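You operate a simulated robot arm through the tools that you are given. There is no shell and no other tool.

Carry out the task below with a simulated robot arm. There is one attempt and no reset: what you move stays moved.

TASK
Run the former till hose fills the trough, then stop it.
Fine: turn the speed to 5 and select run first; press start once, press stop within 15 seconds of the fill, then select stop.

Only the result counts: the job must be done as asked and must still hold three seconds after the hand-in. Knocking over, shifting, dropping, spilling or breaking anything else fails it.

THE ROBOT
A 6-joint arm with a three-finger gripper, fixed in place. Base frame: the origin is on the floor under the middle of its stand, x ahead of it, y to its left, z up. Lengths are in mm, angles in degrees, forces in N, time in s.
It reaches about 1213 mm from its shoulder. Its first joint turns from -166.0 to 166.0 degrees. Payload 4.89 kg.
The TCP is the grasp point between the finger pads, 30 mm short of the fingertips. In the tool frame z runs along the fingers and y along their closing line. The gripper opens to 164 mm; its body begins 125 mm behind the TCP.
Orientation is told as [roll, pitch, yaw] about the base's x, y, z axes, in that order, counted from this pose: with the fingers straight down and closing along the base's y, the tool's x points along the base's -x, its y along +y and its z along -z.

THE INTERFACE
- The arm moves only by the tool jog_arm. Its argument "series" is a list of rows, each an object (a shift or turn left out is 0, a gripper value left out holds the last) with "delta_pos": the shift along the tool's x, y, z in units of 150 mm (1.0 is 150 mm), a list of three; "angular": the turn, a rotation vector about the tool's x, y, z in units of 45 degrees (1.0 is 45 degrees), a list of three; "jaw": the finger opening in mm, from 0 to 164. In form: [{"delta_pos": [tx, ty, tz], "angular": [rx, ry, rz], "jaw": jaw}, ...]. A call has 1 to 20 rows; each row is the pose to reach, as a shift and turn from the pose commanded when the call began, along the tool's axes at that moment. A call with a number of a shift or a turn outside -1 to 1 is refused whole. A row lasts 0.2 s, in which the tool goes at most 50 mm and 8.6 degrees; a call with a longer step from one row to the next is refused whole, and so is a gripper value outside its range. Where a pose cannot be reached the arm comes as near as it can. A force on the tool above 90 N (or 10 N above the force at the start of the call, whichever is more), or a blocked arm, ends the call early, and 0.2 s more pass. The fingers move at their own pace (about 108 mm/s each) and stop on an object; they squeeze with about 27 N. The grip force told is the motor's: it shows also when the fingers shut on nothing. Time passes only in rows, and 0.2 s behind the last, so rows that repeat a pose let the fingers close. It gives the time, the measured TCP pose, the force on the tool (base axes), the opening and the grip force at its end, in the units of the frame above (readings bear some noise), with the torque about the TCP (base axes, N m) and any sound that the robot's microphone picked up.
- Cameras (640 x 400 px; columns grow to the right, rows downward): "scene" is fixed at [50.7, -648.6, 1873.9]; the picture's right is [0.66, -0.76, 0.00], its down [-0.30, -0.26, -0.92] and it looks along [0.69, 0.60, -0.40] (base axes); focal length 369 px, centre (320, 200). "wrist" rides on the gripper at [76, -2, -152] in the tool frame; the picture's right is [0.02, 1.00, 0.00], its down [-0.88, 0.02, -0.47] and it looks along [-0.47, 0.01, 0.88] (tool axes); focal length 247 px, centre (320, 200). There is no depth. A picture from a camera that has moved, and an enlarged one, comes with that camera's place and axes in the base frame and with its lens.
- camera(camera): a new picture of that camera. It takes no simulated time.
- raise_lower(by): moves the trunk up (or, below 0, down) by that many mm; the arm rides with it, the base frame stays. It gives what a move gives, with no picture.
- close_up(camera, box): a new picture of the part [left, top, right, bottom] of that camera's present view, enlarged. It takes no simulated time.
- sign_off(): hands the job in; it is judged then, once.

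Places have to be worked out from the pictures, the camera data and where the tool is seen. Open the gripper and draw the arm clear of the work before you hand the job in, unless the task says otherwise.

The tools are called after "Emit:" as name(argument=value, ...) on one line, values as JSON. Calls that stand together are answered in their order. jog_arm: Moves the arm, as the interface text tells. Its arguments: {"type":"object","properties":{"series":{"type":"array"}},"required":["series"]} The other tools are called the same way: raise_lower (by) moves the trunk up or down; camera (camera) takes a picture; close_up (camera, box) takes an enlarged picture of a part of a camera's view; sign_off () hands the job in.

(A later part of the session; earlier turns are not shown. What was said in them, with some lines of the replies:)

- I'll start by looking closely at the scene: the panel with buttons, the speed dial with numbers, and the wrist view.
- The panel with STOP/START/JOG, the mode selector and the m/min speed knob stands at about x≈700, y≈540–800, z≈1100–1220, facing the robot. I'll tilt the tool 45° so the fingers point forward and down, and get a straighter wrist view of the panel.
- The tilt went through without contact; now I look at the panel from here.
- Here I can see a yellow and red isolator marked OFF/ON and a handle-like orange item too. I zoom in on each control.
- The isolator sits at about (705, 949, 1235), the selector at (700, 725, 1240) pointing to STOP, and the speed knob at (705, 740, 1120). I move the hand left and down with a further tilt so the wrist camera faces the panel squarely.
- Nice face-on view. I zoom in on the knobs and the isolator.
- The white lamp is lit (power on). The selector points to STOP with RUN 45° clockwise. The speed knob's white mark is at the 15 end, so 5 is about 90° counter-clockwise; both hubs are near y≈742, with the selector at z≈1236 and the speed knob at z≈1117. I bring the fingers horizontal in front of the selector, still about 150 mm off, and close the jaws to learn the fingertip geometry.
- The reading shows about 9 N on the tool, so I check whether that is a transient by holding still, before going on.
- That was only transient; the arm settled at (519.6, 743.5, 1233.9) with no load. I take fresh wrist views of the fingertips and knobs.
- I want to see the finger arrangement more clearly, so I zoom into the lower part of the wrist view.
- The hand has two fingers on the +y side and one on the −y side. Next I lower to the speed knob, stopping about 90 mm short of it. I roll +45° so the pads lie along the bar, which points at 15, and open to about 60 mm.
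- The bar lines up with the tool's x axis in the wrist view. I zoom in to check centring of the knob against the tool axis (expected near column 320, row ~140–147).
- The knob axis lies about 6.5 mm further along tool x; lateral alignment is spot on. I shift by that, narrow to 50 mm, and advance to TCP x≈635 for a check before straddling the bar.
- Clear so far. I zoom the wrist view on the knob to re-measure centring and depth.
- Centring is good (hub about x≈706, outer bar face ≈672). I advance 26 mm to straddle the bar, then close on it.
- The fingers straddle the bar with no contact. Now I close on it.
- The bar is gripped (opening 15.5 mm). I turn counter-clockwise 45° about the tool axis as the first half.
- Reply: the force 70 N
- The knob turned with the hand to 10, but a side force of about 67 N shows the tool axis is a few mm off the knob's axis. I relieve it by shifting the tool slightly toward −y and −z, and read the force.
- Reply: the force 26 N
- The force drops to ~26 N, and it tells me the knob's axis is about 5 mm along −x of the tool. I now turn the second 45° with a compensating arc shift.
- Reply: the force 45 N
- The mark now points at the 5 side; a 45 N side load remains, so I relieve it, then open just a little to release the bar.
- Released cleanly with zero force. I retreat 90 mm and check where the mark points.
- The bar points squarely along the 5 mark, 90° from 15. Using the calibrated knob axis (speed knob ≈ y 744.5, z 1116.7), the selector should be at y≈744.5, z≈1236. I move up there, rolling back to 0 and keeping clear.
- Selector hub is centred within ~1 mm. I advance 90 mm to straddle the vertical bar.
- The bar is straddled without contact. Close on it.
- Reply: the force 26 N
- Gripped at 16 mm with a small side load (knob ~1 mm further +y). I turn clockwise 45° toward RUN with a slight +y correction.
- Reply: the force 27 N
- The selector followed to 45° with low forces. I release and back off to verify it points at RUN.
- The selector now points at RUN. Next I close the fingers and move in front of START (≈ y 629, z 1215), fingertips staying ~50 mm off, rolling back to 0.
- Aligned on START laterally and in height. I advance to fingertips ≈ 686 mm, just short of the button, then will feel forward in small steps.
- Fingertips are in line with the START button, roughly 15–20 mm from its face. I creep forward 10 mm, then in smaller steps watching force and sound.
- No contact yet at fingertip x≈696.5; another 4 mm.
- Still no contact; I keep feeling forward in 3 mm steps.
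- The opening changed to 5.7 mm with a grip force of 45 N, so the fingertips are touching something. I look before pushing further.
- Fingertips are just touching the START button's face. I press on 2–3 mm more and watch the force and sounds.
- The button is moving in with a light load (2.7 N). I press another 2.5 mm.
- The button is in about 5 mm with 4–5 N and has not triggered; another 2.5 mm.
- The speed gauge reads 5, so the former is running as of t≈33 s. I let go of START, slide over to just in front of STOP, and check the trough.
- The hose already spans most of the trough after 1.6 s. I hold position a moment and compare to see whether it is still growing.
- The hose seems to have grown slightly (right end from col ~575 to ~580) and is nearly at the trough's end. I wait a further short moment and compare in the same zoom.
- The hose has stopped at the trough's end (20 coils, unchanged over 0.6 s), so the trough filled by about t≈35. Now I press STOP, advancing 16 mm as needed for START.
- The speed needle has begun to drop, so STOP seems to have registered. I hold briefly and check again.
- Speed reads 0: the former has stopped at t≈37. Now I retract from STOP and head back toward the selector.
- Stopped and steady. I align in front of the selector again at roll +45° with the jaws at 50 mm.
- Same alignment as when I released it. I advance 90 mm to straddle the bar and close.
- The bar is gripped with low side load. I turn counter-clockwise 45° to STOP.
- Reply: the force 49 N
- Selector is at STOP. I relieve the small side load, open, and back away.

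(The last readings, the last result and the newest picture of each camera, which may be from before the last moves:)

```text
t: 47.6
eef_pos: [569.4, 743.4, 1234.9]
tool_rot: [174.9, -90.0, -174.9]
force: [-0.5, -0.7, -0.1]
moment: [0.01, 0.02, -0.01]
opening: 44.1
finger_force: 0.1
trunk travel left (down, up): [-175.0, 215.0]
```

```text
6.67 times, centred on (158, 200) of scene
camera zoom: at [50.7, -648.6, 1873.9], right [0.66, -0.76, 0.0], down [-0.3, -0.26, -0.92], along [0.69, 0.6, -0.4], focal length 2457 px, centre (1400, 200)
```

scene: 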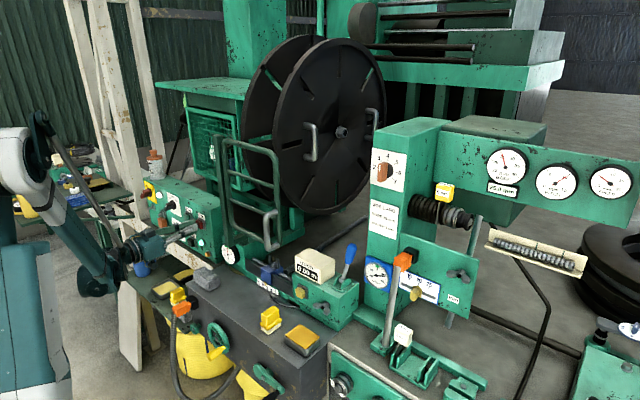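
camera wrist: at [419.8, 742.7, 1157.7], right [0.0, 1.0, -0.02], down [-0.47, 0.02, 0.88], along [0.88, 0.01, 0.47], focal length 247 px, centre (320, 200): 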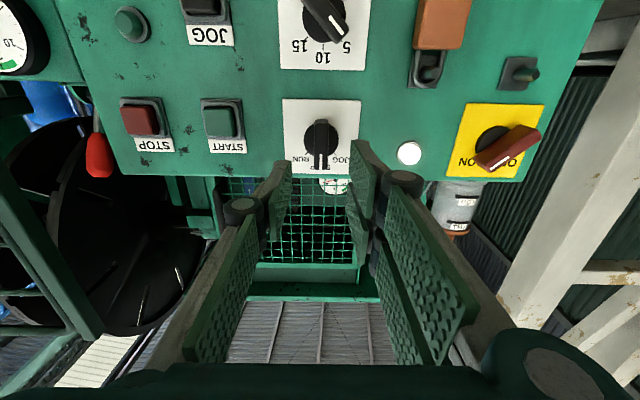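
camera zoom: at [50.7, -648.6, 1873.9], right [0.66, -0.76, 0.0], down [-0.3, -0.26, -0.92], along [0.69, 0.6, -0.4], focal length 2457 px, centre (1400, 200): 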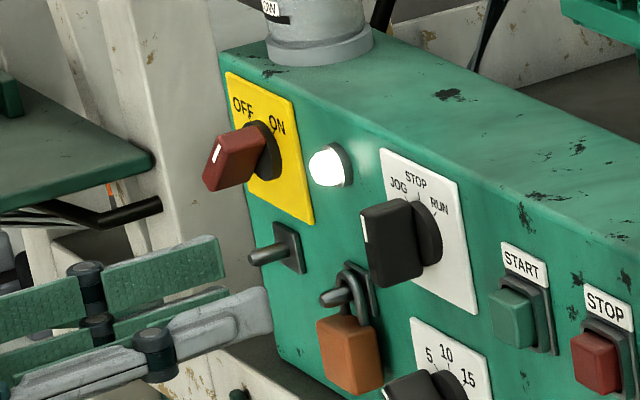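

The selector is back at STOP, the speed is at 5, and the former is stopped with the trough full. I draw the arm back another 110 mm and open the gripper fully.

Emit:
jog_arm(series=[{"delta_pos": [0, 0, -0.2], "jaw": 60}, {"delta_pos": [0, 0, -0.4], "jaw": 100}, {"delta_pos": [0, 0, -0.6], "jaw": 140}, {"delta_pos": [0, 0, -0.73], "jaw": 164}, {"delta_pos": [0, 0, -0.73], "jaw": 164}, {"delta_pos": [0, 0, -0.73], "jaw": 164}, {"delta_pos": [0, 0, -0.73], "jaw": 164}])

Emit:
camera(camera="scene")

Emit:
close_up(camera="scene", box=[400, 140, 640, 290])

Emit:
close_up(camera="scene", box=[130, 170, 242, 240])

```text
t: 49.2
eef_pos: [475.8, 743.5, 1229.5]
tool_rot: [-166.1, -90.0, 164.8]
force: [0.0, 0.3, 1.0]
moment: [0.02, -0.03, -0.04]
opening: 163.8
finger_force: 0.0
trunk travel left (down, up): [-175.0, 215.0]
```

```text
taken
```

scene: 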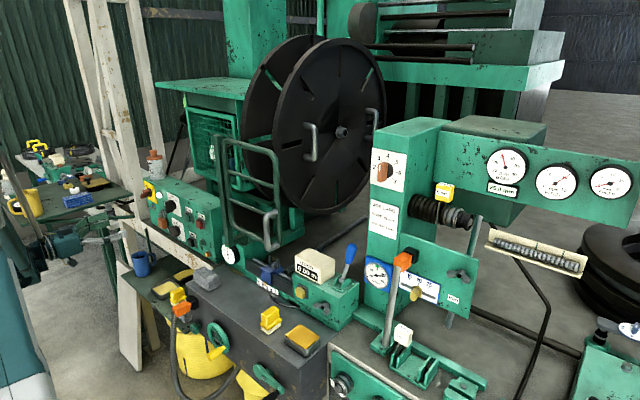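

```text
2.67 times, centred on (520, 215) of scene
camera zoom: at [50.7, -648.6, 1873.9], right [0.66, -0.76, 0.0], down [-0.3, -0.26, -0.92], along [0.69, 0.6, -0.4], focal length 983 px, centre (-213, 160)
```

zoom: 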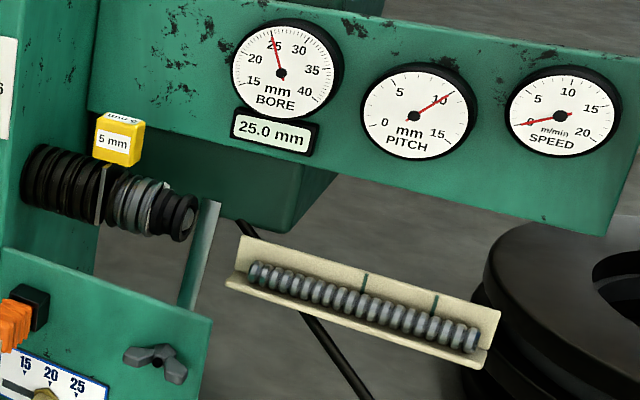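

```text
5.71 times, centred on (186, 205) of scene
camera zoom: at [50.7, -648.6, 1873.9], right [0.66, -0.76, 0.0], down [-0.3, -0.26, -0.92], along [0.69, 0.6, -0.4], focal length 2106 px, centre (1086, 171)
```

zoom: 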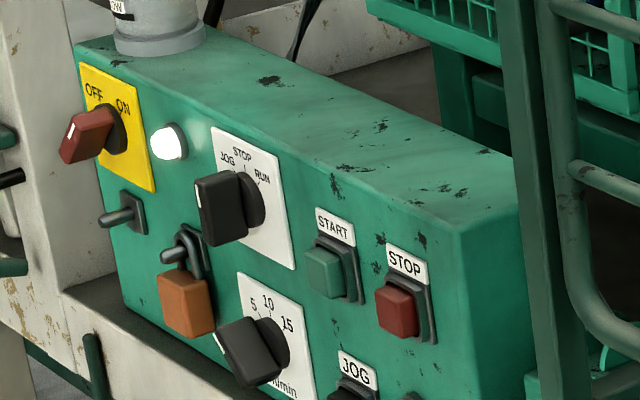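

All checks out: speed 0, hose filling the trough, selector on STOP, speed knob on 5, nothing else disturbed, and the open gripper is clear of the panel. I hand in the job.

Emit:
sign_off()

```text
The job is handed in.
```

The former ran until the hose filled the trough, then I stopped it and handed the job in.

- **Setup:** I turned the speed knob from 15 to 5 m/min and the selector from STOP to RUN before starting.
- **Run:** I pressed START once, at about t = 33 s. The speed gauge read 5, and the hose reached the end of the trough by about t = 35 s.
- **Stop:** I pressed STOP at about t = 37 s, roughly 2 s after the fill and well inside the 15 s. The speed gauge dropped to 0. I then turned the selector back to STOP.

The arm is drawn back from the panel with the gripper open, and the last pictures showed nothing else moved. The LENGTH counter still read 0.00 m during the run. I left it alone because the task didn't call for it.
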